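You operate a simulated robot arm through the tools that you are given. There is no shell and no other tool. Be economical: measure what you need, move in short steps, check, and stop when the job is done.

Carry out the task below with a simulated robot arm. There is one attempt and no reset: what you move stays moved.

TASK
Clip the white card down, rub out the smudge and colour the card's middle blue.
Fine: clip first; eraser and crayon back where they were.
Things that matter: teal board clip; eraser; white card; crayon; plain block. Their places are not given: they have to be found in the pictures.

It is judged by the outcome, as a careful person would: the job done as asked, and still so three seconds after it is handed in. It fails if anything else is knocked over, pushed out of place, dropped, spilled or broken.

THE ROBOT
A 6-joint arm with a two-finger parallel gripper, fixed in place. Base frame: the origin is at the foot of the arm, x ahead of it, y to its left, z up; the work surface is at about z = 0.74. Lengths are in m, angles in rad, forces in N, time in s.
With the tool pointing down near the work surface it reaches from about 0.2 to 0.64 m from the base axis. Its first joint turns from -1.152 to 1.152 rad. Payload 2.7 kg.
Tool frame: the origin (TCP) lies between the finger pads and is the grasp point; the fingertips stand 0.023 m ahead of it; z points along the fingers, y is the line along which they close. The gripper opens to 0.094 m. The fingers are 0.038 m wide and 0.01 m thick; the gripper's body (0.054 by 0.096 m) begins 0.039 m behind the TCP.
Orientation is told as [roll, pitch, yaw] about the base's x, y, z axes, in that order, counted from this pose: with the fingers straight down and closing along the base's y, the tool's x points along the base's -x, its y along +y and its z along -z.

THE INTERFACE
- The arm moves only by the tool move_arm. Its argument "deltas" is a list of rows, each an object (a shift or turn left out is 0, a gripper value left out holds the last) with "turn": the turn, a rotation vector about the tool's x, y, z in rad, a list of three; "translation": the shift along the tool's x, y, z in m, a list of three; "jaw": the opening, from 0 (shut) to 1 (fully open). In form: [{"turn": [ax, ay, az], "translation": [x, y, z], "jaw": jaw}, ...]. A call has 1 to 8 rows; each row shifts and turns the commanded pose from where the row before left it, along the tool's axes as they then stand. A row lasts 0.2 s, in which the tool goes at most 0.05 m and 0.15 rad; a call with a longer step from one row to the next is refused whole, and so is a gripper value outside its range. A pose out of reach is approached as far as the arm can. The call stops where the force on the tool passes 70 N (or 10 N more than at its start, if that is more) or the arm is blocked; 0.2 s more then pass. The fingers move at their own pace (about 0.045 m/s each) and stop on an object; they squeeze with about 26 N. The grip force told is the motor's: it shows also when the fingers shut on nothing. Time passes only in rows, and 0.2 s behind the last, so rows that do not move let the fingers close. It gives the time, the measured TCP pose, the force on the tool (base axes), the opening and the grip force at its end, in the units of the frame above (readings bear some noise).
- Cameras (640 x 400 px; columns grow to the right, rows downward): "scene" is fixed at [0.0902, -0.4447, 1.4035]; the picture's right is [0.62, -0.79, 0.00], its down [-0.46, -0.36, -0.82] and it looks along [0.64, 0.50, -0.58] (base axes); focal length 315 px, centre (320, 200). "wrist" rides on the gripper at [-0.039, 0, -0.044] in the tool frame; the picture's right is [0.00, -1.00, 0.00], its down [0.97, 0.00, -0.24] and it looks along [0.24, 0.00, 0.97] (tool axes); focal length 218 px, centre (320, 200).
- get_image(camera): a new picture of that camera. No time passes.
- probe_pixels(camera, pixels): for up to 12 pixels [column, row] of the newest picture of that camera ("zoom" is the newest enlarged one), the place [x, y, z] in the base frame of the surface seen there, good to about 0.002 m. No time passes.
- zoom(camera, box): a new picture of the part [left, top, right, bottom] of that camera's present view, enlarged. No time passes.
- job_done(): hands the job in; it is judged then, once.

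Work in short steps. Measure before you move; look again where a grasp or a placing could have gone wrong, and mend it. You have 80 turns and 54 pictures in all, the two below and enlarged ones among them. Open the gripper and draw the arm clear of the work before you hand the job in, unless the task says otherwise; then end with one line.

The tools are called after "Call:" by a JSON object that holds its "api" and its "payload". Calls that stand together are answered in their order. move_arm: Moves the arm, as the interface text tells. Its arguments: {"type":"object","properties":{"deltas":{"type":"array","items":{"type":"object","properties":{"turn":{"type":"array","items":{"type":"number"}},"translation":{"type":"array","items":{"type":"number"}},"jaw":{"type":"number"}}}}},"required":["deltas"]} The other tools are called the same way: get_image (camera) takes a picture; probe_pixels (camera, pixels) gives the place of the surface under pixels of a picture; zoom (camera, box) takes an enlarged picture of a part of a camera's view; job_done () hands the job in.

At the start:

```text
clock: 0.0
tool_pos: [0.4346, 0.0111, 1.046]
ee_rot: [-0.001, -0.001, 0.0]
contact_force: [-0.2, 1.6, -0.2]
width: 0.0938
grasp_force: 0.0
```

scene: 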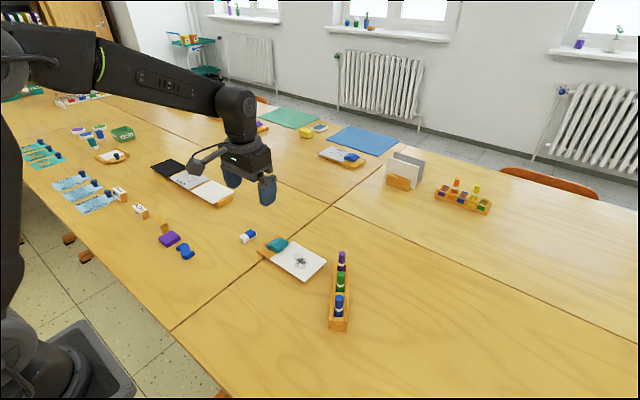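
wrist: 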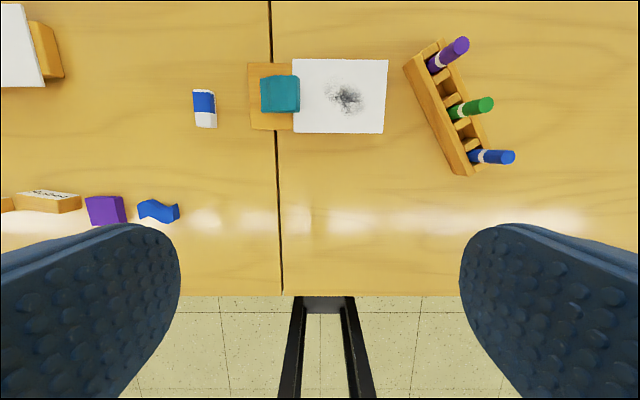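

I see the card with a smudge around wrist (345,95), the teal clip at (280,93), the eraser at (204,108) and the crayon rack at (450,110). I zoom in on them first.

Call:
{"api": "zoom", "payload": {"camera": "wrist", "box": [180, 20, 420, 170]}}

Call:
{"api": "zoom", "payload": {"camera": "scene", "box": [140, 210, 380, 360]}}

Call:
{"api": "probe_pixels", "payload": {"camera": "wrist", "pixels": [[280, 95], [345, 97], [297, 62], [385, 62], [383, 131], [295, 131], [255, 70], [204, 108], [200, 92], [490, 157], [420, 70], [160, 210]]}}

```text
2.67 times, centred on (300, 95) of wrist
```

zoom: 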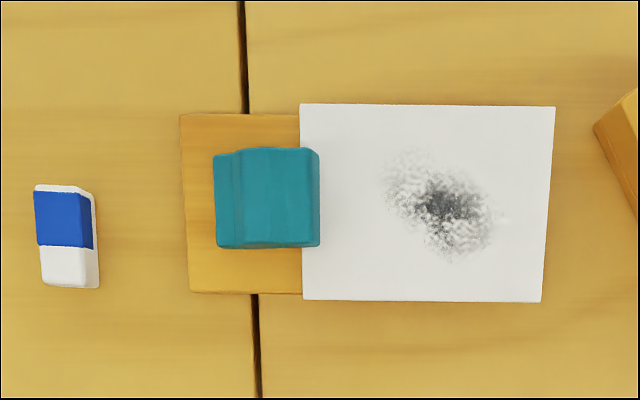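

```text
2.67 times, centred on (260, 285) of scene
```

zoom: 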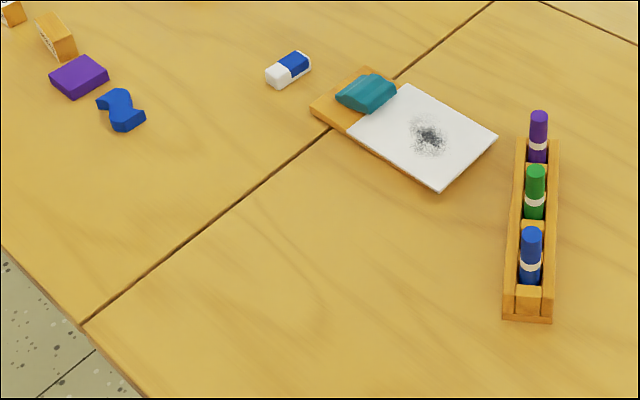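

```text
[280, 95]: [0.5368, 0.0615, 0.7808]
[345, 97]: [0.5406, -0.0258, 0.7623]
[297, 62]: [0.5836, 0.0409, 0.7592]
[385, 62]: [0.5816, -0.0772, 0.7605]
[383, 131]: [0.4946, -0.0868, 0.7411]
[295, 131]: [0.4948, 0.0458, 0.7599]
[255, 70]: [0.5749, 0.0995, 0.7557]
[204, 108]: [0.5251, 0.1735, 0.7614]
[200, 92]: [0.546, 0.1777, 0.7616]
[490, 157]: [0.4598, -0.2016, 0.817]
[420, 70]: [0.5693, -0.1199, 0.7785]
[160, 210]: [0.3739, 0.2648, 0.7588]
```

I move in closer over the clip to learn its shape.

Call:
{"api": "move_arm", "payload": {"deltas": [{"translation": [-0.03, 0.01, 0.03]}, {"translation": [-0.03, 0.01, 0.03]}, {"translation": [-0.02, 0.01, 0.03]}, {"translation": [0, 0.01, 0.03]}, {}]}}

Call:
{"api": "get_image", "payload": {"camera": "wrist"}}

Call:
{"api": "zoom", "payload": {"camera": "scene", "box": [220, 210, 360, 300]}}

Call:
{"api": "zoom", "payload": {"camera": "scene", "box": [40, 170, 260, 270]}}

```text
clock: 1.2
tool_pos: [0.5151, 0.0536, 0.9265]
ee_rot: [0.0, -0.001, -0.001]
contact_force: [0.5, 0.3, 0.6]
width: 0.0941
grasp_force: 0.0
```

```text
49 pictures are left
```

wrist: 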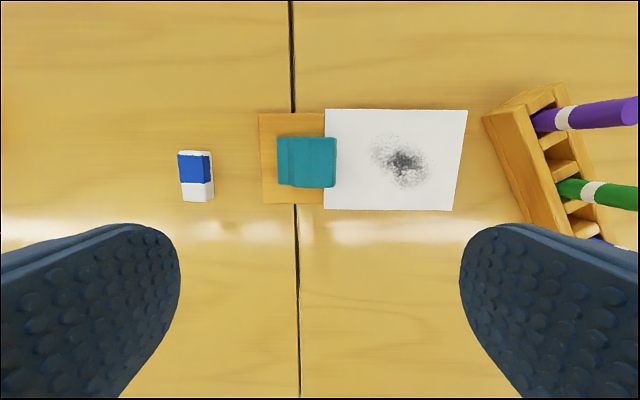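

```text
4.44 times, centred on (290, 255) of scene
```

zoom: 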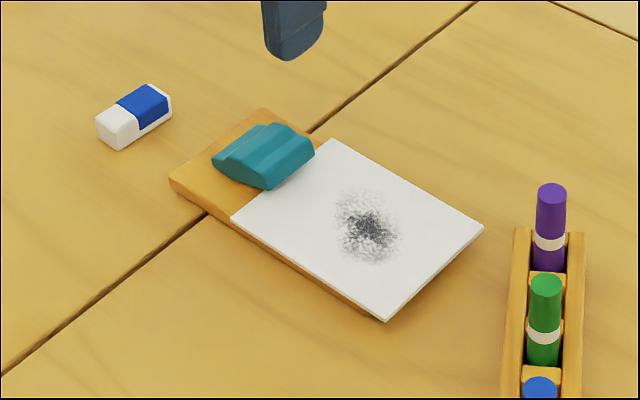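

```text
2.91 times, centred on (150, 220) of scene
```

zoom: 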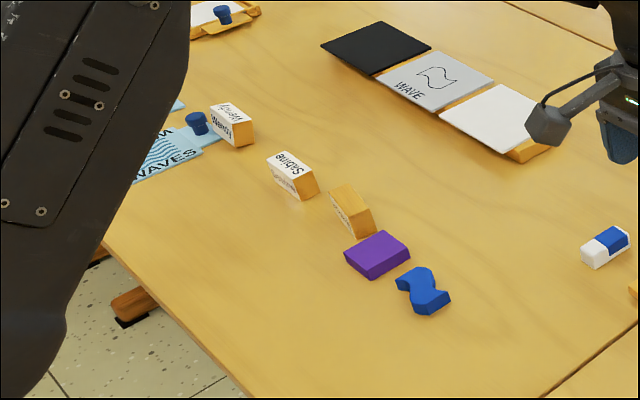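

I zoom on the clip and probe its profile along y, and the card edge.

Call:
{"api": "zoom", "payload": {"camera": "wrist", "box": [250, 100, 378, 180]}}

Call:
{"api": "probe_pixels", "payload": {"camera": "wrist", "pixels": [[265, 160], [279, 160], [284, 160], [289, 160], [296, 160], [305, 160], [315, 160], [325, 160], [332, 160], [335, 160], [340, 160], [400, 160]]}}

Call:
{"api": "probe_pixels", "payload": {"camera": "wrist", "pixels": [[310, 139], [310, 150], [310, 175], [310, 185], [310, 188], [310, 196], [262, 116], [264, 200], [328, 113], [465, 112], [452, 207], [326, 206]]}}

```text
5.00 times, centred on (314, 140) of wrist
```

zoom: 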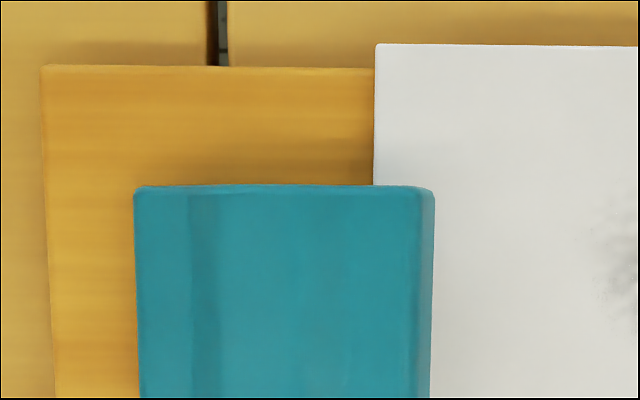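

```text
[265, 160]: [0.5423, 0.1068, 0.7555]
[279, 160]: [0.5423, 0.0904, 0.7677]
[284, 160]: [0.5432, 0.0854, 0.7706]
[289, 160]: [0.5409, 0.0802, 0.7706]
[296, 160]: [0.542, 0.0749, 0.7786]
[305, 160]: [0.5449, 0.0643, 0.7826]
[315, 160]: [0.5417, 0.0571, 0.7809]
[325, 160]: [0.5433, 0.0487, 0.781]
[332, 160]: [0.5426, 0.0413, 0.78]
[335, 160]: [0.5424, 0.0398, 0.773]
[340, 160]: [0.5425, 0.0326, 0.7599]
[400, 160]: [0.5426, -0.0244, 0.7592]
```

```text
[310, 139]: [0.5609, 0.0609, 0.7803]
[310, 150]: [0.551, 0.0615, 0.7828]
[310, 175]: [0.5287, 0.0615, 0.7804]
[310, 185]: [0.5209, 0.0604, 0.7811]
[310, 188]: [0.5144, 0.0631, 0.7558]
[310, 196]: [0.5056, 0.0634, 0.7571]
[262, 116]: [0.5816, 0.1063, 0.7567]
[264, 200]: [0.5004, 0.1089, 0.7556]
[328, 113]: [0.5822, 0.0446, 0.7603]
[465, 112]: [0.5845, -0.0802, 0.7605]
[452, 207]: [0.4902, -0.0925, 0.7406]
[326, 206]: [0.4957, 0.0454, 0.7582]
```

The clip's nose (y≈0.039) stands slightly past the card's edge (y≈0.045), so I need a side view to see whether it holds the card. I back off and tilt the wrist camera.

Call:
{"api": "move_arm", "payload": {"deltas": [{"translation": [0.045, 0, 0]}, {"translation": [0.045, 0, 0]}, {"translation": [0.045, 0, 0.02], "turn": [0, -0.14, 0]}, {"turn": [0, -0.145, 0]}, {"turn": [0, -0.145, 0]}, {"turn": [0, -0.145, 0]}, {"turn": [0, -0.145, 0]}, {"turn": [0, -0.145, 0]}]}}

Call:
{"api": "get_image", "payload": {"camera": "wrist"}}

```text
clock: 3.0
tool_pos: [0.4139, 0.0569, 0.9254]
ee_rot: [-0.052, -0.74, -0.016]
contact_force: [-1.4, 2.4, 0.0]
width: 0.094
grasp_force: 0.1
out of reach, approached as far as the arm can: row 5, 6, 8
```

```text
45 pictures are left
```

wrist: 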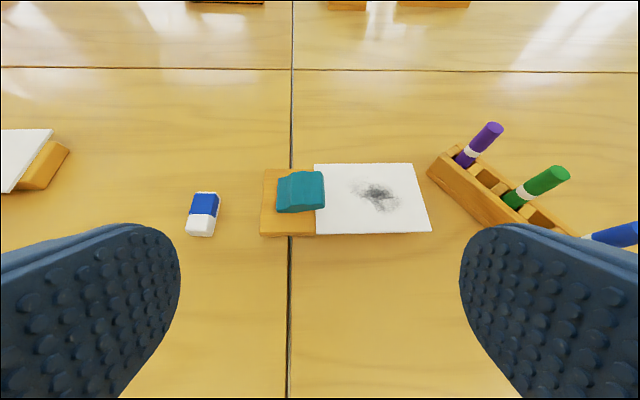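

Call:
{"api": "zoom", "payload": {"camera": "wrist", "box": [250, 155, 346, 245]}}

```text
4.44 times, centred on (298, 200) of wrist
```

zoom: 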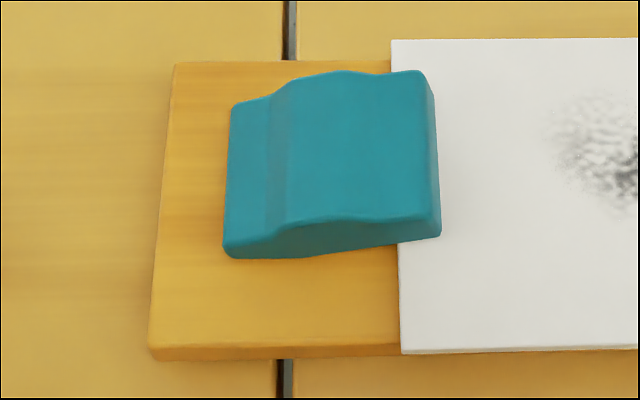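

The view shows the clip open: its jaw is raised at the card side, with a wedge gap beneath. Pressing the jaw's card-side end should close it, so I straighten the tool and shut the fingers.

Call:
{"api": "move_arm", "payload": {"deltas": [{"turn": [0, 0.145, 0], "jaw": 0}, {"turn": [0, 0.145, 0]}, {"turn": [0, 0.145, 0]}, {"turn": [0, 0.145, 0]}, {"turn": [0, 0.145, 0]}, {"turn": [0, 0.145, 0]}, {"turn": [0, 0.14, 0]}, {}]}}

```text
clock: 4.8
tool_pos: [0.4187, 0.0482, 0.9273]
ee_rot: [-0.087, 0.186, -0.062]
contact_force: [0.2, 0.3, -0.2]
width: 0.0
grasp_force: 26.0
out of reach, approached as far as the arm can: row 3, 4
```

I level the tool again.

Call:
{"api": "move_arm", "payload": {"deltas": [{"turn": [-0.0435, -0.093, -0.031]}, {"turn": [-0.0435, -0.093, -0.031]}, {}]}}

```text
clock: 5.6
tool_pos: [0.4194, 0.046, 0.9288]
ee_rot: [0.006, 0.0, 0.005]
contact_force: [1.4, -0.2, 0.4]
width: 0.0
grasp_force: 25.9
```

Call:
{"api": "move_arm", "payload": {"deltas": [{"turn": [0.003, 0, 0.005], "translation": [-0.04, 0, 0]}, {"translation": [-0.04, 0, 0.02]}, {"translation": [-0.0416, 0, 0.03]}, {"translation": [0, 0, 0.035]}, {"translation": [0, 0, 0.015]}, {}]}}

Call:
{"api": "get_image", "payload": {"camera": "wrist"}}

```text
refused: row 3 steps farther than a row can; nothing moved
```

```text
43 pictures are left
```

wrist: 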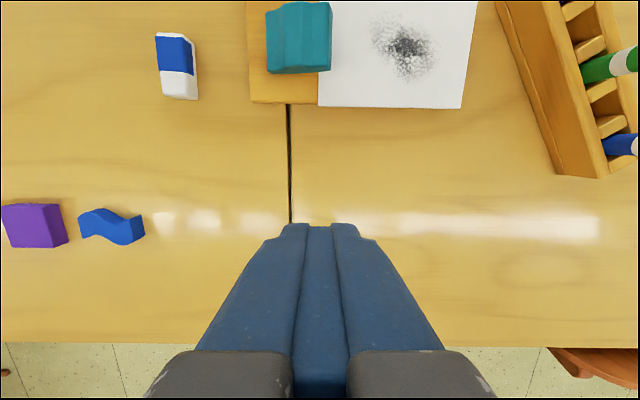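

Call:
{"api": "move_arm", "payload": {"deltas": [{"turn": [0.003, 0, 0.005], "translation": [-0.04, 0, 0]}, {"translation": [-0.04, 0, 0.02]}, {"translation": [-0.0416, 0, 0.02]}, {"translation": [0, 0, 0.03]}, {"translation": [0, 0, 0.03]}, {}]}}

Call:
{"api": "get_image", "payload": {"camera": "wrist"}}

```text
clock: 7.0
tool_pos: [0.5393, 0.0471, 0.8238]
ee_rot: [0.002, 0.003, 0.001]
contact_force: [-0.1, -0.2, -0.4]
width: 0.0
grasp_force: 26.3
```

```text
42 pictures are left
```

wrist: 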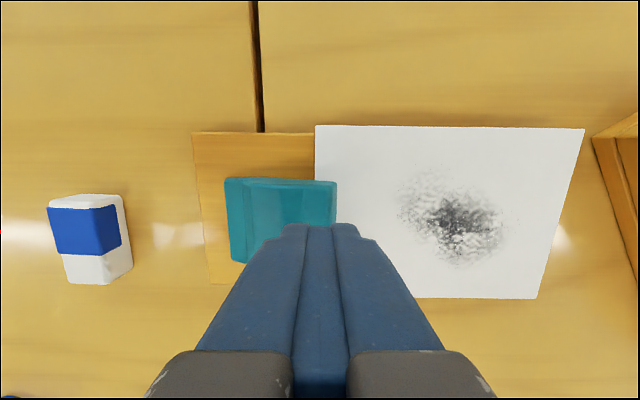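

Fingers are over the nose; press down gently.

Call:
{"api": "move_arm", "payload": {"deltas": [{"translation": [0, 0, 0.01]}, {"translation": [0, 0, 0.006]}, {"translation": [0, 0, 0.003]}, {"translation": [0, 0, 0.003]}, {"translation": [0, 0, 0.002]}, {"translation": [0, 0, 0.002]}]}}

```text
clock: 8.4
tool_pos: [0.5405, 0.0492, 0.8016]
ee_rot: [0.001, 0.003, 0.004]
contact_force: [-0.6, -1.7, 2.9]
width: 0.0
grasp_force: 26.4
```

Call:
{"api": "move_arm", "payload": {"deltas": [{"translation": [0, 0, 0.002]}, {"translation": [0, 0, 0.002]}, {"translation": [0, 0, 0.002]}, {"translation": [0, 0, 0.002]}, {"translation": [0, 0, 0.002]}]}}

```text
clock: 9.6
tool_pos: [0.5394, 0.0484, 0.7953]
ee_rot: [0.001, -0.005, 0.003]
contact_force: [-14.9, 1.1, 39.2]
width: 0.0
grasp_force: 26.3
```

Force rises to 39 N at tip z≈0.772, so it has probably bottomed out. I lift off and check.

Call:
{"api": "move_arm", "payload": {"deltas": [{"translation": [0, 0, -0.02]}, {"translation": [0.04, 0, -0.02]}, {"translation": [0.03, 0, -0.03]}, {"translation": [0, 0, -0.03]}, {}]}}

Call:
{"api": "zoom", "payload": {"camera": "wrist", "box": [220, 40, 380, 140]}}

Call:
{"api": "zoom", "payload": {"camera": "scene", "box": [220, 210, 360, 300]}}

```text
clock: 10.8
tool_pos: [0.4716, 0.0487, 0.8914]
ee_rot: [0.001, 0.001, 0.003]
contact_force: [0.9, 0.9, -0.1]
width: 0.0002
grasp_force: 25.5
```

```text
4.00 times, centred on (300, 90) of wrist
```

zoom: 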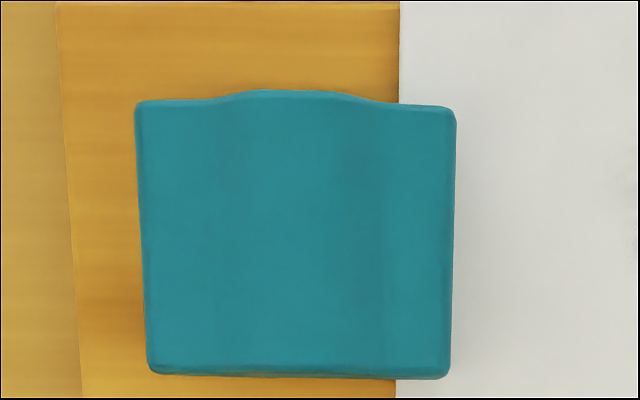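

```text
4.44 times, centred on (290, 255) of scene
```

zoom: 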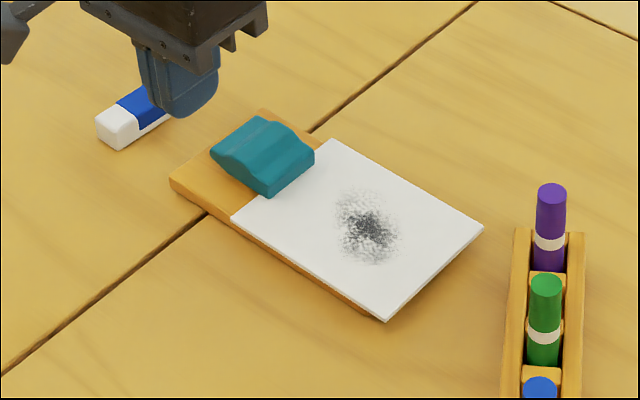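

The clip now sits flat on the card. Next the eraser: I open the jaw and move above it to measure.

Call:
{"api": "move_arm", "payload": {"deltas": [{"translation": [0, 0.045, 0], "jaw": 1}, {"translation": [0, 0.04, 0]}, {"translation": [-0.02, 0.04, -0.01]}, {"translation": [0, 0, 0]}, {}]}}

Call:
{"api": "get_image", "payload": {"camera": "wrist"}}

```text
clock: 12.0
tool_pos: [0.4898, 0.1728, 0.9009]
ee_rot: [0.0, 0.002, 0.003]
contact_force: [-0.2, 0.4, 0.2]
width: 0.0939
grasp_force: 0.0
```

```text
39 pictures are left
```

wrist: 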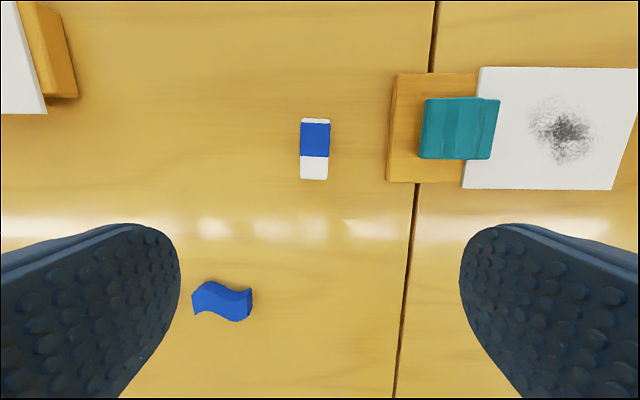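

Call:
{"api": "zoom", "payload": {"camera": "wrist", "box": [271, 100, 367, 196]}}

Call:
{"api": "probe_pixels", "payload": {"camera": "wrist", "pixels": [[302, 123], [328, 123], [302, 155], [326, 155], [303, 176], [325, 176], [315, 119], [315, 122], [315, 178], [314, 140], [340, 140], [290, 140]]}}

```text
4.17 times, centred on (319, 148) of wrist
```

zoom: 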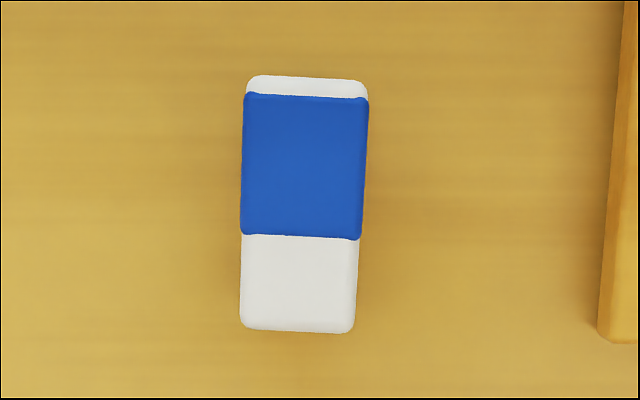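

```text
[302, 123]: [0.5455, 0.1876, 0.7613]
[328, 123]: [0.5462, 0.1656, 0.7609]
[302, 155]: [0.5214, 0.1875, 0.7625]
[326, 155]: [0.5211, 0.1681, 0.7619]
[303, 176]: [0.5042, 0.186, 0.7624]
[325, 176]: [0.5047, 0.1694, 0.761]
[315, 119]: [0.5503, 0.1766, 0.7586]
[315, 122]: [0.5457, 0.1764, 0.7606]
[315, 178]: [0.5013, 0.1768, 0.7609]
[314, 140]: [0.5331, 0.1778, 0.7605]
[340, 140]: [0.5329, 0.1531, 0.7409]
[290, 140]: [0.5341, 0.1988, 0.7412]
```

Eraser centre y≈0.177, x 0.500–0.551, top z 0.761. I descend on its sleeve (x≈0.535) with a smaller opening.

Call:
{"api": "move_arm", "payload": {"deltas": [{"translation": [-0.045, 0.0042, 0.01], "jaw": 0.6}, {"translation": [0, 0, 0.04]}, {"translation": [0, 0, 0.04]}, {"translation": [0, 0, 0.025]}, {"translation": [0, 0, 0.015]}, {}]}}

Call:
{"api": "get_image", "payload": {"camera": "wrist"}}

```text
clock: 13.4
tool_pos: [0.5353, 0.1765, 0.7713]
ee_rot: [0.002, 0.001, 0.001]
contact_force: [0.4, -0.7, 0.0]
width: 0.0562
grasp_force: 0.0
```

```text
37 pictures are left
```

wrist: 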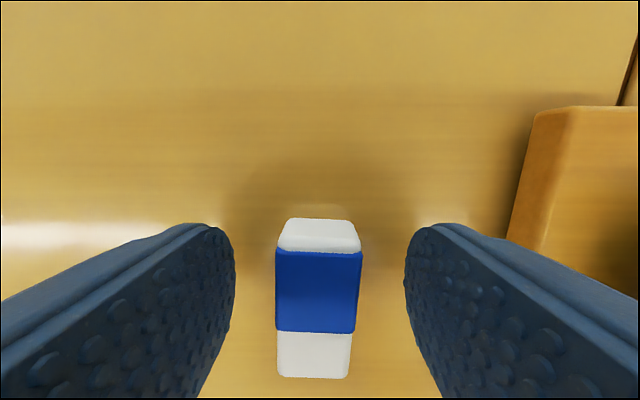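

Centred; grip and lift.

Call:
{"api": "move_arm", "payload": {"deltas": [{"jaw": 0}, {}, {}, {}, {"translation": [0, 0, -0.02]}, {"translation": [0, 0, -0.03]}, {}]}}

Call:
{"api": "get_image", "payload": {"camera": "wrist"}}

```text
clock: 15.0
tool_pos: [0.5342, 0.1769, 0.8223]
ee_rot: [-0.002, 0.001, 0.003]
contact_force: [0.2, 0.4, -0.1]
width: 0.0
grasp_force: 25.6
```

```text
36 pictures are left
```

wrist: 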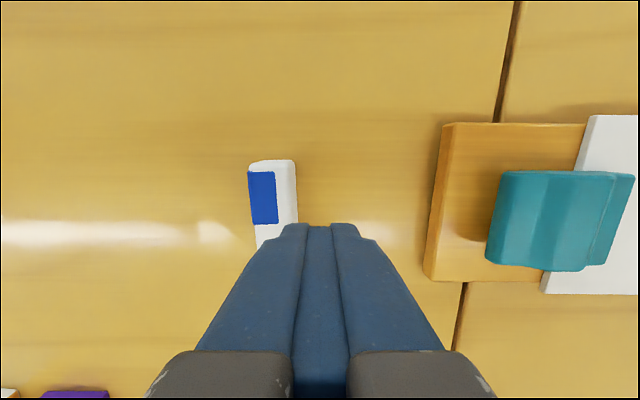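

The eraser slipped out and seems to have turned. I back off and look.

Call:
{"api": "move_arm", "payload": {"deltas": [{"translation": [0.02, 0, -0.03], "jaw": 0.6}, {"translation": [0.02, 0, -0.04]}, {}]}}

Call:
{"api": "zoom", "payload": {"camera": "wrist", "box": [255, 100, 383, 180]}}

Call:
{"api": "zoom", "payload": {"camera": "scene", "box": [220, 215, 290, 260]}}

```text
clock: 15.8
tool_pos: [0.4947, 0.1774, 0.8917]
ee_rot: [0.0, 0.0, 0.002]
contact_force: [0.0, -0.6, 0.3]
width: 0.0564
grasp_force: 0.1
```

```text
5.00 times, centred on (319, 140) of wrist
```

zoom: 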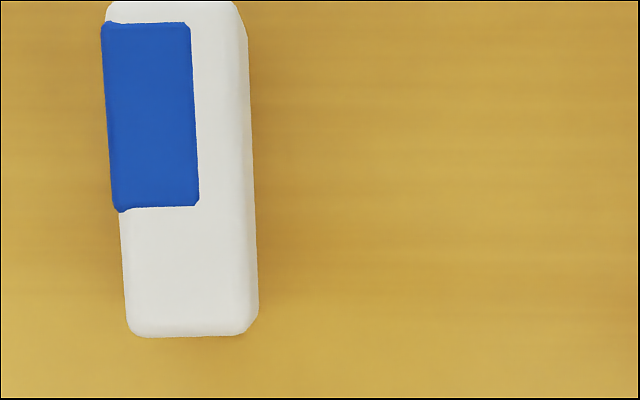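

```text
8.89 times, centred on (255, 238) of scene
```

zoom: 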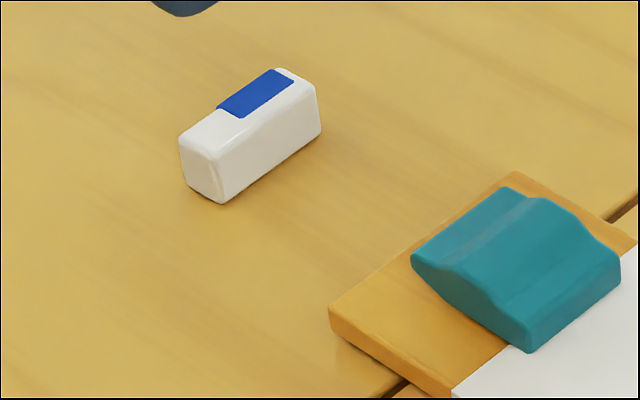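

The eraser has rolled a quarter turn about x: its blue sleeve now faces +y. I measure it, so I can roll it back by pushing its top toward -y.

Call:
{"api": "get_image", "payload": {"camera": "wrist"}}

Call:
{"api": "probe_pixels", "payload": {"camera": "wrist", "pixels": [[278, 120], [290, 103], [300, 120], [304, 110], [282, 160], [292, 160], [302, 160], [292, 165], [295, 101], [270, 120], [320, 120]]}}

```text
33 pictures are left
```

wrist: 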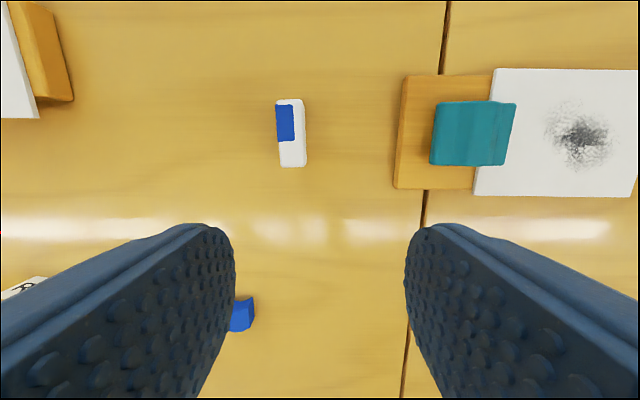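

```text
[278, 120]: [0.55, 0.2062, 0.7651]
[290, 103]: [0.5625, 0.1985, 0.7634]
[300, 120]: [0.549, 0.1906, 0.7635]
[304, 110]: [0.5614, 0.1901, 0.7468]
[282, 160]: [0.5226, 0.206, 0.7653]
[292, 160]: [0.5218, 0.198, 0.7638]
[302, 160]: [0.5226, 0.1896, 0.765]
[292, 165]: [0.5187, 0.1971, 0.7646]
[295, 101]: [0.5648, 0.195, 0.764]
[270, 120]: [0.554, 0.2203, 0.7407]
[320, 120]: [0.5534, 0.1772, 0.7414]
```

I close the fingers and come down beside the eraser at y≈0.225, with the tips at z≈0.758.

Call:
{"api": "move_arm", "payload": {"deltas": [{"translation": [-0.0235, 0.024, 0.01], "jaw": 0}, {"translation": [-0.0235, 0.025, 0.01]}, {"translation": [0, 0, 0.03]}, {"translation": [0, 0, 0.03]}, {"translation": [0, 0, 0.03]}, {}, {}]}}

Call:
{"api": "get_image", "payload": {"camera": "wrist"}}

```text
clock: 17.4
tool_pos: [0.5413, 0.2259, 0.7801]
ee_rot: [0.002, 0.002, 0.002]
contact_force: [0.2, 0.0, 0.1]
width: 0.0
grasp_force: 26.6
```

```text
32 pictures are left
```

wrist: 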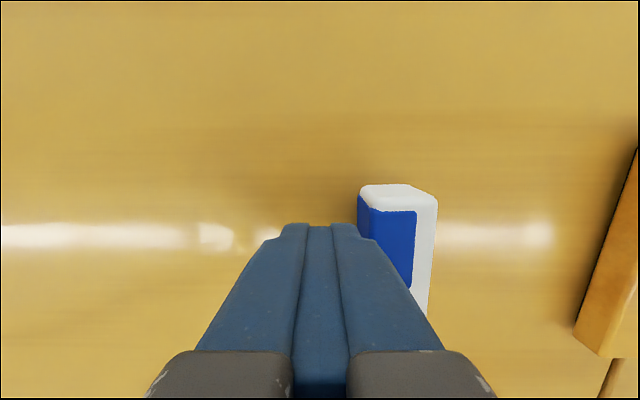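

Now push toward -y.

Call:
{"api": "move_arm", "payload": {"deltas": [{"translation": [0, -0.006, 0]}, {"translation": [0, -0.005, 0]}, {"translation": [0, -0.005, 0]}, {"translation": [0, -0.005, 0]}, {"translation": [0, -0.003, 0]}, {}]}}

Call:
{"api": "get_image", "payload": {"camera": "wrist"}}

```text
clock: 18.8
tool_pos: [0.5422, 0.2017, 0.7831]
ee_rot: [0.001, 0.002, 0.002]
contact_force: [0.0, 0.6, 0.6]
width: 0.0
grasp_force: 26.0
```

```text
31 pictures are left
```

wrist: 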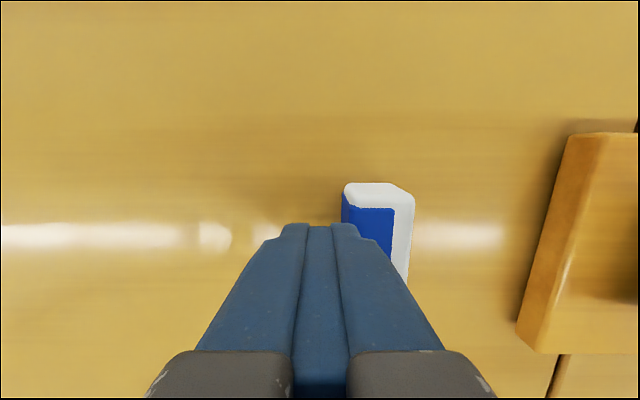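

It slid rather than tipped. I'll instead grip it by its ends, with the tool yawed 90°, and rotate it in the air. Rising, opening and yawing first.

Call:
{"api": "move_arm", "payload": {"deltas": [{"translation": [0, 0.01, -0.02]}, {"translation": [0, 0, -0.03], "turn": [0, 0, 0.13], "jaw": 1}, {"translation": [0, 0, -0.03], "turn": [0, 0, 0.145]}, {"translation": [0, 0, -0.02], "turn": [0, 0, 0.145]}, {"turn": [0, 0, 0.145]}, {"turn": [0, 0, 0.145]}, {"turn": [0, 0, 0.145]}, {"turn": [0, 0, 0.145]}]}}

Call:
{"api": "move_arm", "payload": {"deltas": [{"turn": [0, 0, 0.145]}, {"turn": [0, 0, 0.145]}, {"turn": [0, 0, 0.145]}, {"turn": [0, 0, 0.1358]}, {}]}}

Call:
{"api": "get_image", "payload": {"camera": "wrist"}}

```text
clock: 20.6
tool_pos: [0.5425, 0.2129, 0.881]
ee_rot: [-0.002, 0.001, -1.003]
contact_force: [0.5, -0.2, -0.1]
width: 0.0943
grasp_force: 0.0
```

```text
clock: 21.8
tool_pos: [0.5426, 0.2119, 0.8813]
ee_rot: [-0.002, 0.001, -1.571]
contact_force: [-0.1, -1.1, 0.3]
width: 0.0939
grasp_force: 0.1
```

```text
30 pictures are left
```

wrist: 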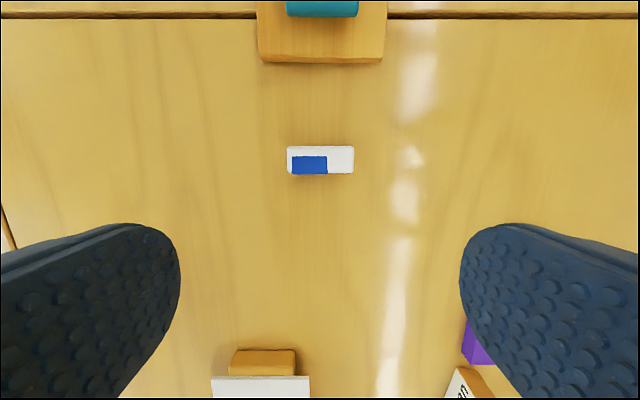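

Call:
{"api": "probe_pixels", "payload": {"camera": "wrist", "pixels": [[289, 150], [289, 172], [352, 150], [351, 171], [320, 149], [320, 171]]}}

```text
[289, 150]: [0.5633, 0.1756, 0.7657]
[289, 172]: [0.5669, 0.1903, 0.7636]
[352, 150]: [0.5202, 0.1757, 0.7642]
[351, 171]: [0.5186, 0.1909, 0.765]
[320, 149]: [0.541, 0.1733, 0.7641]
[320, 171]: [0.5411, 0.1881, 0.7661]
```

Eraser centre is about (0.5425, 0.182). I approach tilted -0.5 rad about the closing axis.

Call:
{"api": "move_arm", "payload": {"deltas": [{"translation": [0.01, 0, 0.028]}, {"translation": [0, 0, 0.028]}, {"turn": [0, -0.125, 0]}, {"turn": [0, -0.125, 0]}, {"turn": [0, -0.125, 0]}, {"turn": [0, -0.125, 0]}, {}]}}

```text
clock: 23.4
tool_pos: [0.5421, 0.222, 0.8252]
ee_rot: [-0.003, -0.501, -1.57]
contact_force: [-0.5, -0.9, -0.1]
width: 0.0941
grasp_force: 0.1
```

Call:
{"api": "move_arm", "payload": {"deltas": [{"translation": [0, 0, 0.03]}, {"translation": [0, 0, 0.02]}, {"translation": [0, 0, 0.0085]}, {}]}}

Call:
{"api": "get_image", "payload": {"camera": "wrist"}}

```text
clock: 24.4
tool_pos: [0.5419, 0.1926, 0.7742]
ee_rot: [-0.003, -0.498, -1.569]
contact_force: [0.1, -0.1, -0.6]
width: 0.0941
grasp_force: 0.2
```

```text
29 pictures are left
```

wrist: 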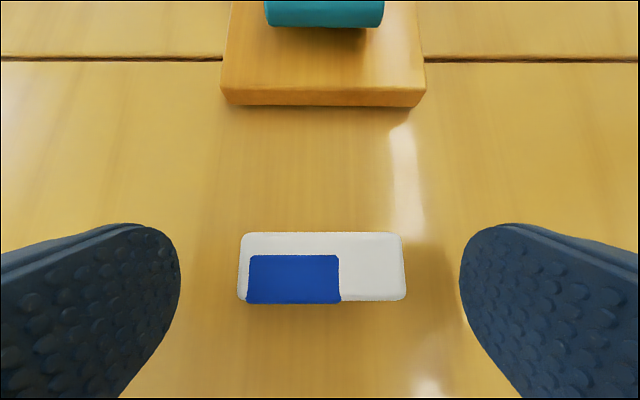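

Aligned; close on the ends and lift.

Call:
{"api": "move_arm", "payload": {"deltas": [{"jaw": 0.3}, {}, {}, {"jaw": 0.1}, {}, {"translation": [0, 0, -0.01]}, {"translation": [0, 0, -0.03]}, {}]}}

Call:
{"api": "get_image", "payload": {"camera": "wrist"}}

```text
clock: 26.2
tool_pos: [0.5418, 0.2125, 0.8069]
ee_rot: [-0.001, -0.498, -1.567]
contact_force: [-1.3, -0.4, 0.0]
width: 0.0487
grasp_force: 26.1
```

```text
28 pictures are left
```

wrist: 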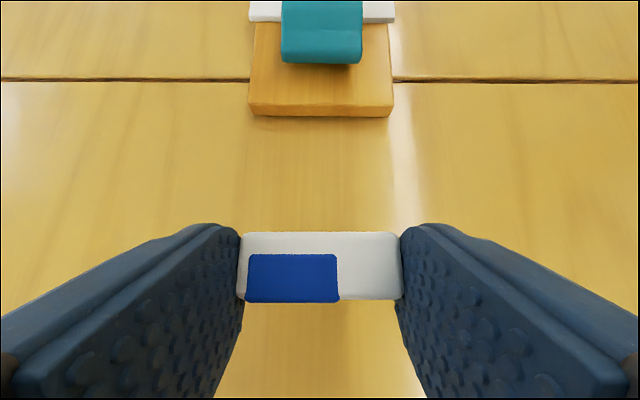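

Held well. I rotate +1.15 rad about the closing axis.

Call:
{"api": "move_arm", "payload": {"deltas": [{"turn": [0, 0.14375, 0]}, {"turn": [0, 0.14375, 0]}, {"turn": [0, 0.14375, 0]}, {"turn": [0, 0.14375, 0]}, {"turn": [0, 0.14375, 0]}, {"turn": [0, 0.14375, 0]}, {"turn": [0, 0.14375, 0]}, {"turn": [0, 0.14375, 0]}]}}

Call:
{"api": "move_arm", "payload": {"deltas": [{"translation": [-0.025, -0.0075, -0.0045]}, {"translation": [-0.0247, -0.0075, -0.0044]}, {}]}}

Call:
{"api": "get_image", "payload": {"camera": "wrist"}}

```text
clock: 28.0
tool_pos: [0.5412, 0.2141, 0.8094]
ee_rot: [-0.001, 0.655, -1.572]
contact_force: [-0.1, 0.5, -1.5]
width: 0.0488
grasp_force: 26.2
```

```text
clock: 28.8
tool_pos: [0.5275, 0.1698, 0.7868]
ee_rot: [-0.001, 0.652, -1.569]
contact_force: [-1.1, -0.1, -0.5]
width: 0.0486
grasp_force: 25.9
```

```text
27 pictures are left
```

wrist: 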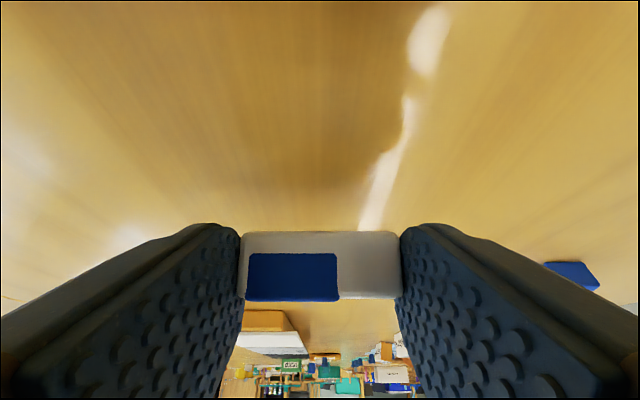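

Lower straight down about 12 mm.

Call:
{"api": "move_arm", "payload": {"deltas": [{"translation": [-0.0036, 0, 0.0048]}, {"translation": [-0.0018, 0, 0.0024]}, {"translation": [-0.0018, 0, 0.0024]}, {}]}}

```text
clock: 29.8
tool_pos: [0.5269, 0.1683, 0.7751]
ee_rot: [-0.002, 0.652, -1.57]
contact_force: [0.1, -0.2, -0.2]
width: 0.0488
grasp_force: 25.9
```

Call:
{"api": "move_arm", "payload": {"deltas": [{"translation": [-0.0009, 0, 0.0012]}, {"translation": [-0.0006, 0, 0.0008]}, {"jaw": 0.62}, {}, {}]}}

Call:
{"api": "zoom", "payload": {"camera": "scene", "box": [200, 205, 300, 265]}}

```text
clock: 31.0
tool_pos: [0.5266, 0.1699, 0.772]
ee_rot: [-0.003, 0.65, -1.572]
contact_force: [-0.6, 0.2, 1.0]
width: 0.0584
grasp_force: 0.1
```

```text
6.40 times, centred on (250, 235) of scene
```

zoom: 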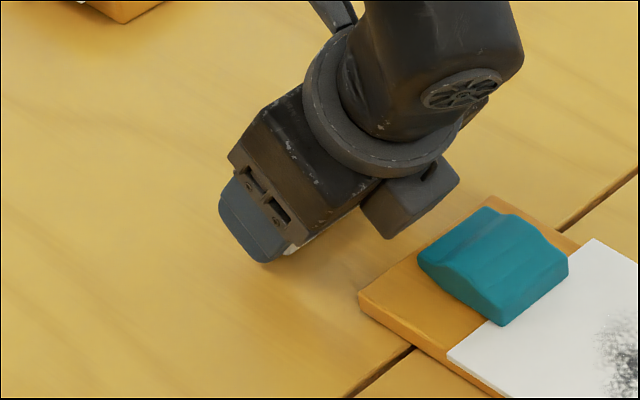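

Now I open further, retract up along the tool axis, then straighten.

Call:
{"api": "move_arm", "payload": {"deltas": [{"jaw": 0.9}, {}, {"translation": [0, 0, -0.03]}, {"translation": [0, 0, -0.04]}, {"turn": [0, 0.0, 0], "translation": [0.03, 0, -0.03]}, {"turn": [0, -0.14, 0]}, {"turn": [0, -0.14, 0]}, {"turn": [0, -0.14, 0]}]}}

Call:
{"api": "move_arm", "payload": {"deltas": [{"turn": [0, -0.14, 0]}, {"turn": [0, -0.09, 0]}, {"translation": [0.04, 0, 0]}, {"translation": [0.03, 0, 0]}, {}]}}

Call:
{"api": "get_image", "payload": {"camera": "wrist"}}

```text
clock: 32.8
tool_pos: [0.5266, 0.1337, 0.8697]
ee_rot: [-0.002, 0.231, -1.568]
contact_force: [-0.8, -0.1, 0.0]
width: 0.0845
grasp_force: 0.1
```

```text
clock: 34.0
tool_pos: [0.5283, 0.203, 0.8676]
ee_rot: [-0.001, 0.003, -1.569]
contact_force: [0.7, -1.1, -1.3]
width: 0.0847
grasp_force: 0.0
```

```text
25 pictures are left
```

wrist: 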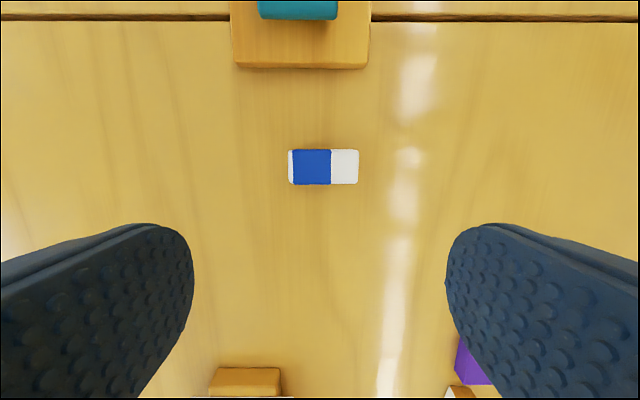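

Blue is on top again. I measure it for a vertical grip by the ends.

Call:
{"api": "probe_pixels", "payload": {"camera": "wrist", "pixels": [[290, 153], [290, 180], [356, 152], [356, 181], [320, 151], [320, 183]]}}

```text
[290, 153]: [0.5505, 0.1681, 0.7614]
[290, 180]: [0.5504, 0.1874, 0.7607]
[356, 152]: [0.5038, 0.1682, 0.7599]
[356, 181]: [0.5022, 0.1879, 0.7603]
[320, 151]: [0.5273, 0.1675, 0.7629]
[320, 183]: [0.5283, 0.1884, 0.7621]
```

Call:
{"api": "move_arm", "payload": {"deltas": [{"translation": [-0.0252, -0.0018, 0.02]}, {"translation": [0, 0, 0.04]}, {"translation": [0, 0, 0.025]}, {"translation": [0, 0, 0.0116]}, {}]}}

Call:
{"api": "move_arm", "payload": {"deltas": [{"jaw": 0.3}, {}, {"jaw": 0.1}, {}, {"translation": [0, 0, -0.015]}, {"translation": [0, 0, -0.025]}, {}]}}

Call:
{"api": "get_image", "payload": {"camera": "wrist"}}

```text
clock: 35.2
tool_pos: [0.5255, 0.1774, 0.771]
ee_rot: [0.0, 0.003, -1.568]
contact_force: [0.7, 0.2, 0.2]
width: 0.0845
grasp_force: 0.0
```

```text
clock: 36.8
tool_pos: [0.5263, 0.1758, 0.8135]
ee_rot: [-0.002, 0.002, -1.569]
contact_force: [0.1, 0.0, -0.4]
width: 0.0486
grasp_force: 26.2
```

```text
24 pictures are left
```

wrist: 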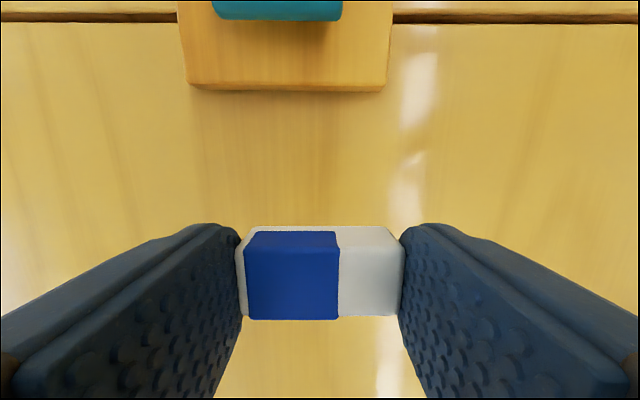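

Held firmly. I raise, cross over the clip and hover above the smudge.

Call:
{"api": "move_arm", "payload": {"deltas": [{"translation": [0, 0, -0.03]}, {"translation": [-0.04, 0.003, 0]}, {"translation": [-0.04, 0.003, 0]}, {"translation": [-0.04, 0.003, 0]}, {"translation": [-0.04, 0.003, 0]}, {"translation": [-0.042, 0.003, 0]}, {"translation": [0, 0, 0.03]}, {}]}}

Call:
{"api": "get_image", "payload": {"camera": "wrist"}}

```text
clock: 38.6
tool_pos: [0.5426, -0.0252, 0.8129]
ee_rot: [-0.001, 0.001, -1.569]
contact_force: [-1.0, 0.6, -0.5]
width: 0.0489
grasp_force: 26.3
```

```text
23 pictures are left
```

wrist: 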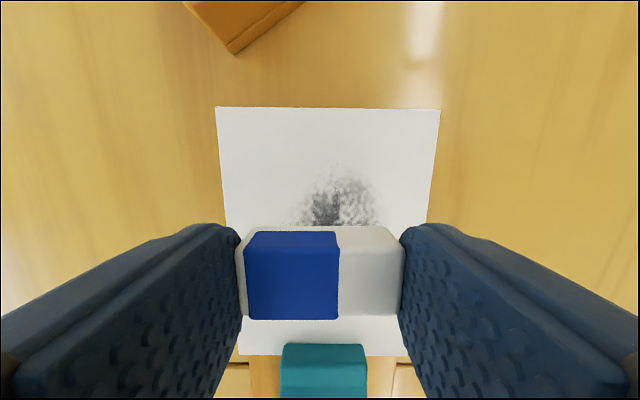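

Lower to gentle contact.

Call:
{"api": "move_arm", "payload": {"deltas": [{"translation": [0, 0, 0.012]}, {"translation": [0, 0, 0.006]}, {"translation": [0, 0, 0.003]}, {"translation": [0, 0, 0.002]}, {}]}}

```text
clock: 39.8
tool_pos: [0.5406, -0.0261, 0.7899]
ee_rot: [-0.003, 0.003, -1.569]
contact_force: [0.0, -0.8, 3.3]
width: 0.0489
grasp_force: 26.0
```

Light contact (3 N). I press 1 mm more and rub back and forth.

Call:
{"api": "move_arm", "payload": {"deltas": [{"translation": [0, 0, 0.001]}, {"translation": [-0.015, 0, 0]}, {"translation": [-0.012, 0, 0]}, {"translation": [0.015, 0, 0]}, {"translation": [0.02, 0, 0]}, {"translation": [0.017, 0, 0]}, {"translation": [-0.02, 0, 0]}, {"translation": [-0.02, 0, 0]}]}}

Call:
{"api": "move_arm", "payload": {"deltas": [{"translation": [-0.01, 0.006, 0]}, {"translation": [0.02, 0, 0]}, {"translation": [0.02, 0, 0]}, {"translation": [0.01, -0.012, 0]}, {"translation": [-0.02, 0, 0]}, {"translation": [-0.02, 0, 0]}, {"translation": [-0.012, 0.006, 0]}, {"translation": [0.02, 0, 0]}]}}

Call:
{"api": "get_image", "payload": {"camera": "scene"}}

```text
clock: 41.6
tool_pos: [0.5407, -0.04, 0.7893]
ee_rot: [0.0, 0.002, -1.568]
contact_force: [0.0, 10.6, 21.1]
width: 0.0489
grasp_force: 25.9
```

```text
clock: 43.4
tool_pos: [0.5405, -0.0326, 0.7886]
ee_rot: [-0.004, 0.002, -1.568]
contact_force: [0.1, -2.9, 5.2]
width: 0.0487
grasp_force: 26.1
```

```text
22 pictures are left
```

scene: 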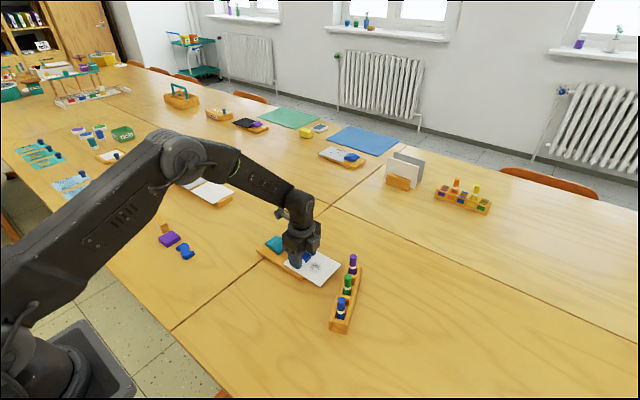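

The board and rack seem to have shifted. I lift and look.

Call:
{"api": "move_arm", "payload": {"deltas": [{"translation": [0, 0, -0.02]}, {"translation": [0, 0, -0.03]}, {"translation": [0.03, 0, -0.03]}, {"translation": [0.03, 0, -0.03]}, {}]}}

Call:
{"api": "get_image", "payload": {"camera": "wrist"}}

Call:
{"api": "zoom", "payload": {"camera": "scene", "box": [220, 215, 380, 335]}}

```text
clock: 44.6
tool_pos: [0.5425, 0.0265, 0.8967]
ee_rot: [-0.002, 0.003, -1.568]
contact_force: [0.2, -0.3, -0.2]
width: 0.0487
grasp_force: 26.3
```

```text
21 pictures are left
```

wrist: 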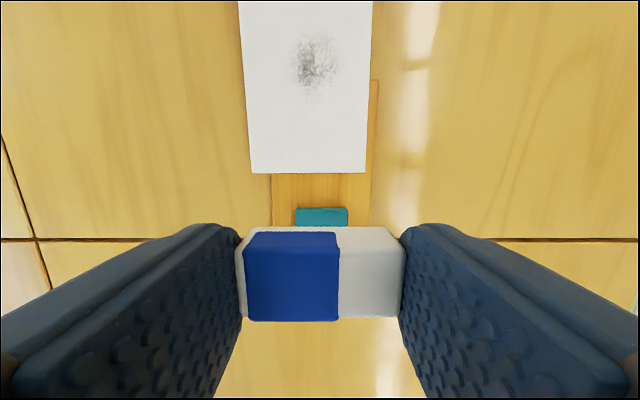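

```text
3.33 times, centred on (300, 275) of scene
```

zoom: 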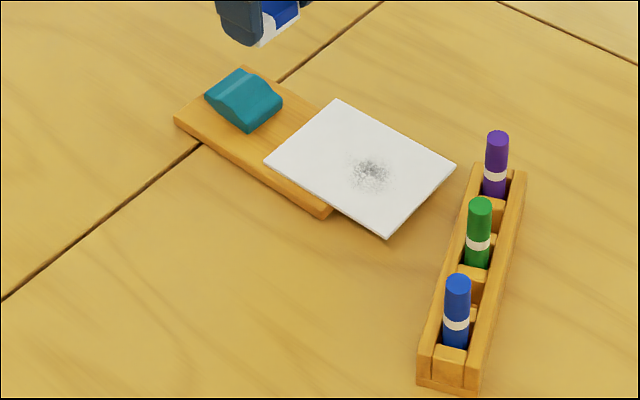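

The card was dragged out from under the clip and nudged the rack. I must put these back. First I measure: card, board, clip and rack.

Call:
{"api": "probe_pixels", "payload": {"camera": "zoom", "pixels": [[338, 101], [455, 166], [387, 236], [266, 162], [330, 214], [178, 122], [242, 70], [421, 384], [476, 388], [478, 170], [524, 177], [480, 355]]}}

Call:
{"api": "probe_pixels", "payload": {"camera": "zoom", "pixels": [[209, 95], [240, 72], [225, 86], [235, 100], [255, 110], [270, 116], [281, 103], [250, 128], [459, 280], [457, 322], [480, 203], [497, 137]]}}

```text
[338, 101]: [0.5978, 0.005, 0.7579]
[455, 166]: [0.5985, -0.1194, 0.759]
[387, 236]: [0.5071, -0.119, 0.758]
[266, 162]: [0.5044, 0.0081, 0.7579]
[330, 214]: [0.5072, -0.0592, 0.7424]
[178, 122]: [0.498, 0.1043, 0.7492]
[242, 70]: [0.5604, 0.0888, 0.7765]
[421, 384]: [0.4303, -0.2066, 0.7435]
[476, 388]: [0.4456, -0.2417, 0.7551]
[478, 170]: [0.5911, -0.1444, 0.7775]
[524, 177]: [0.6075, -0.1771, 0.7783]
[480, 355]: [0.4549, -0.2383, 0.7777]
```

```text
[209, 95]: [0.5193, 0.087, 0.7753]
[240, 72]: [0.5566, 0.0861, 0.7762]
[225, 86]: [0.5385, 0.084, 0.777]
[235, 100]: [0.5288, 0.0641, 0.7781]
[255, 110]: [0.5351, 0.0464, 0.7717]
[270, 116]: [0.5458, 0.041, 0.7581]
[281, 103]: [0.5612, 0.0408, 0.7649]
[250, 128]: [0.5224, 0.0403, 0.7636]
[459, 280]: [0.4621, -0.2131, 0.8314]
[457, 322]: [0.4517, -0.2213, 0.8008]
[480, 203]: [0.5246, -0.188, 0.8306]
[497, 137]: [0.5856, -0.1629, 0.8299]
```

The board itself hasn't moved; the card slid about 39 mm (-y) and 14 mm (+x). Holding the eraser, I press the clip's outer end (y≈0.09) to reopen it.

Call:
{"api": "move_arm", "payload": {"deltas": [{"translation": [0.035, 0, 0]}, {"translation": [0.0315, 0, 0.02]}, {"translation": [0, 0, 0.04]}, {"translation": [0, 0, 0.022]}, {"translation": [0, 0, 0.006]}, {"translation": [0, 0, 0.003]}, {}]}}

```text
clock: 46.2
tool_pos: [0.5417, 0.0942, 0.8075]
ee_rot: [-0.001, 0.001, -1.57]
contact_force: [0.9, -1.8, -0.3]
width: 0.0487
grasp_force: 26.5
```

Call:
{"api": "move_arm", "payload": {"deltas": [{"translation": [0, 0, 0.002]}, {"translation": [0, 0, 0.002]}, {"translation": [0, 0, 0.002]}, {"translation": [0, 0, 0.002]}, {}]}}

```text
clock: 47.4
tool_pos: [0.541, 0.0939, 0.8001]
ee_rot: [-0.003, 0.003, -1.569]
contact_force: [-0.9, -0.6, -0.1]
width: 0.049
grasp_force: 25.6
```

Call:
{"api": "move_arm", "payload": {"deltas": [{"translation": [0, 0, 0.002]}, {"translation": [0, 0, 0.001]}, {}]}}

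Call:
{"api": "zoom", "payload": {"camera": "scene", "box": [240, 215, 360, 290]}}

```text
clock: 48.2
tool_pos: [0.541, 0.0934, 0.799]
ee_rot: [0.002, 0.002, -1.569]
contact_force: [-1.4, 2.3, 13.7]
width: 0.0488
grasp_force: 25.7
```

```text
5.33 times, centred on (300, 252) of scene
```

zoom: 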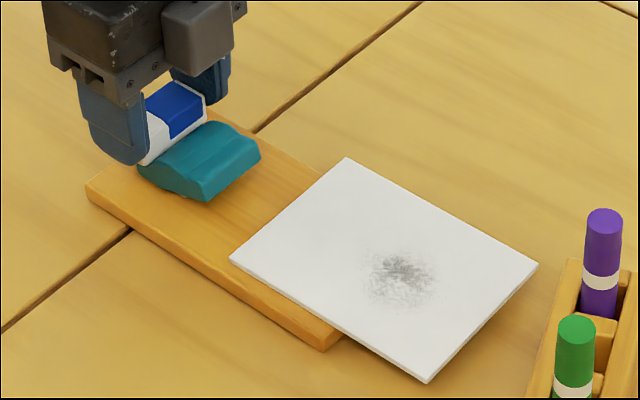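

The clip is open again. Now I press the eraser on the card near its middle and drag the card back +y / -x.

Call:
{"api": "move_arm", "payload": {"deltas": [{"translation": [0, 0, -0.035]}, {"translation": [-0.045, 0.004, 0]}, {"translation": [-0.045, 0.004, 0]}, {"translation": [-0.0434, 0.003, 0]}, {"translation": [0, 0, 0.03]}, {"translation": [0, 0, 0.01]}, {"translation": [0, 0, 0.004]}, {}]}}

```text
clock: 50.0
tool_pos: [0.5517, -0.0391, 0.7896]
ee_rot: [0.0, 0.003, -1.571]
contact_force: [-3.4, 0.6, 12.4]
width: 0.0486
grasp_force: 26.3
```

Call:
{"api": "move_arm", "payload": {"deltas": [{"translation": [0.008, -0.003, 0]}, {"translation": [0.008, -0.003, 0]}, {"translation": [0.008, -0.003, 0]}, {"translation": [0.006, -0.003, 0]}, {"translation": [0.005, -0.001, 0]}, {}]}}

Call:
{"api": "zoom", "payload": {"camera": "scene", "box": [240, 215, 360, 290]}}

```text
clock: 51.4
tool_pos: [0.5381, -0.0041, 0.7884]
ee_rot: [0.002, 0.002, -1.568]
contact_force: [2.1, -7.8, 25.8]
width: 0.0488
grasp_force: 26.0
```

```text
5.33 times, centred on (300, 252) of scene
```

zoom: 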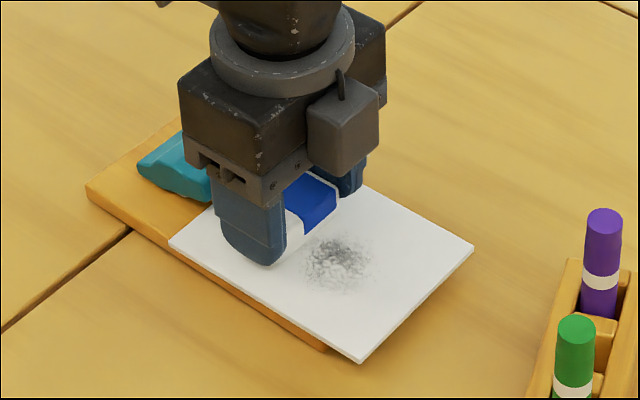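

Call:
{"api": "probe_pixels", "payload": {"camera": "zoom", "pixels": [[171, 245], [360, 358], [470, 245], [375, 191]]}}

```text
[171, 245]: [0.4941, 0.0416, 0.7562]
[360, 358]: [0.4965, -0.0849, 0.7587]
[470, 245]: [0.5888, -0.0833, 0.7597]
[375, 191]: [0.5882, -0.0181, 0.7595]
```

Call:
{"api": "move_arm", "payload": {"deltas": [{"translation": [0.003, -0.001, 0]}, {"translation": [0.003, -0.001, 0]}, {"translation": [0.0015, 0, 0]}, {}, {"translation": [0, 0, -0.02]}, {"translation": [0, 0, -0.04]}, {}]}}

Call:
{"api": "zoom", "payload": {"camera": "scene", "box": [240, 215, 360, 290]}}

Call:
{"api": "get_image", "payload": {"camera": "wrist"}}

```text
clock: 53.0
tool_pos: [0.5358, 0.0028, 0.8487]
ee_rot: [-0.004, 0.002, -1.57]
contact_force: [0.5, 0.7, 0.0]
width: 0.0487
grasp_force: 26.3
```

```text
5.33 times, centred on (300, 252) of scene
```

zoom: 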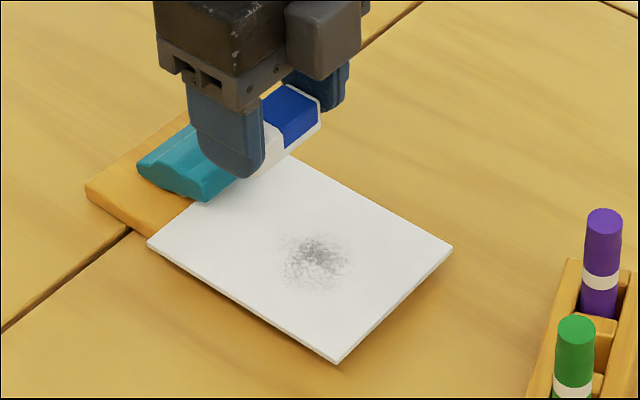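

```text
16 pictures are left
```

wrist: 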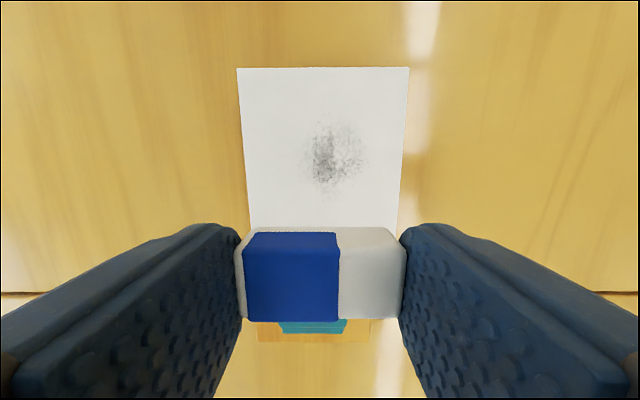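

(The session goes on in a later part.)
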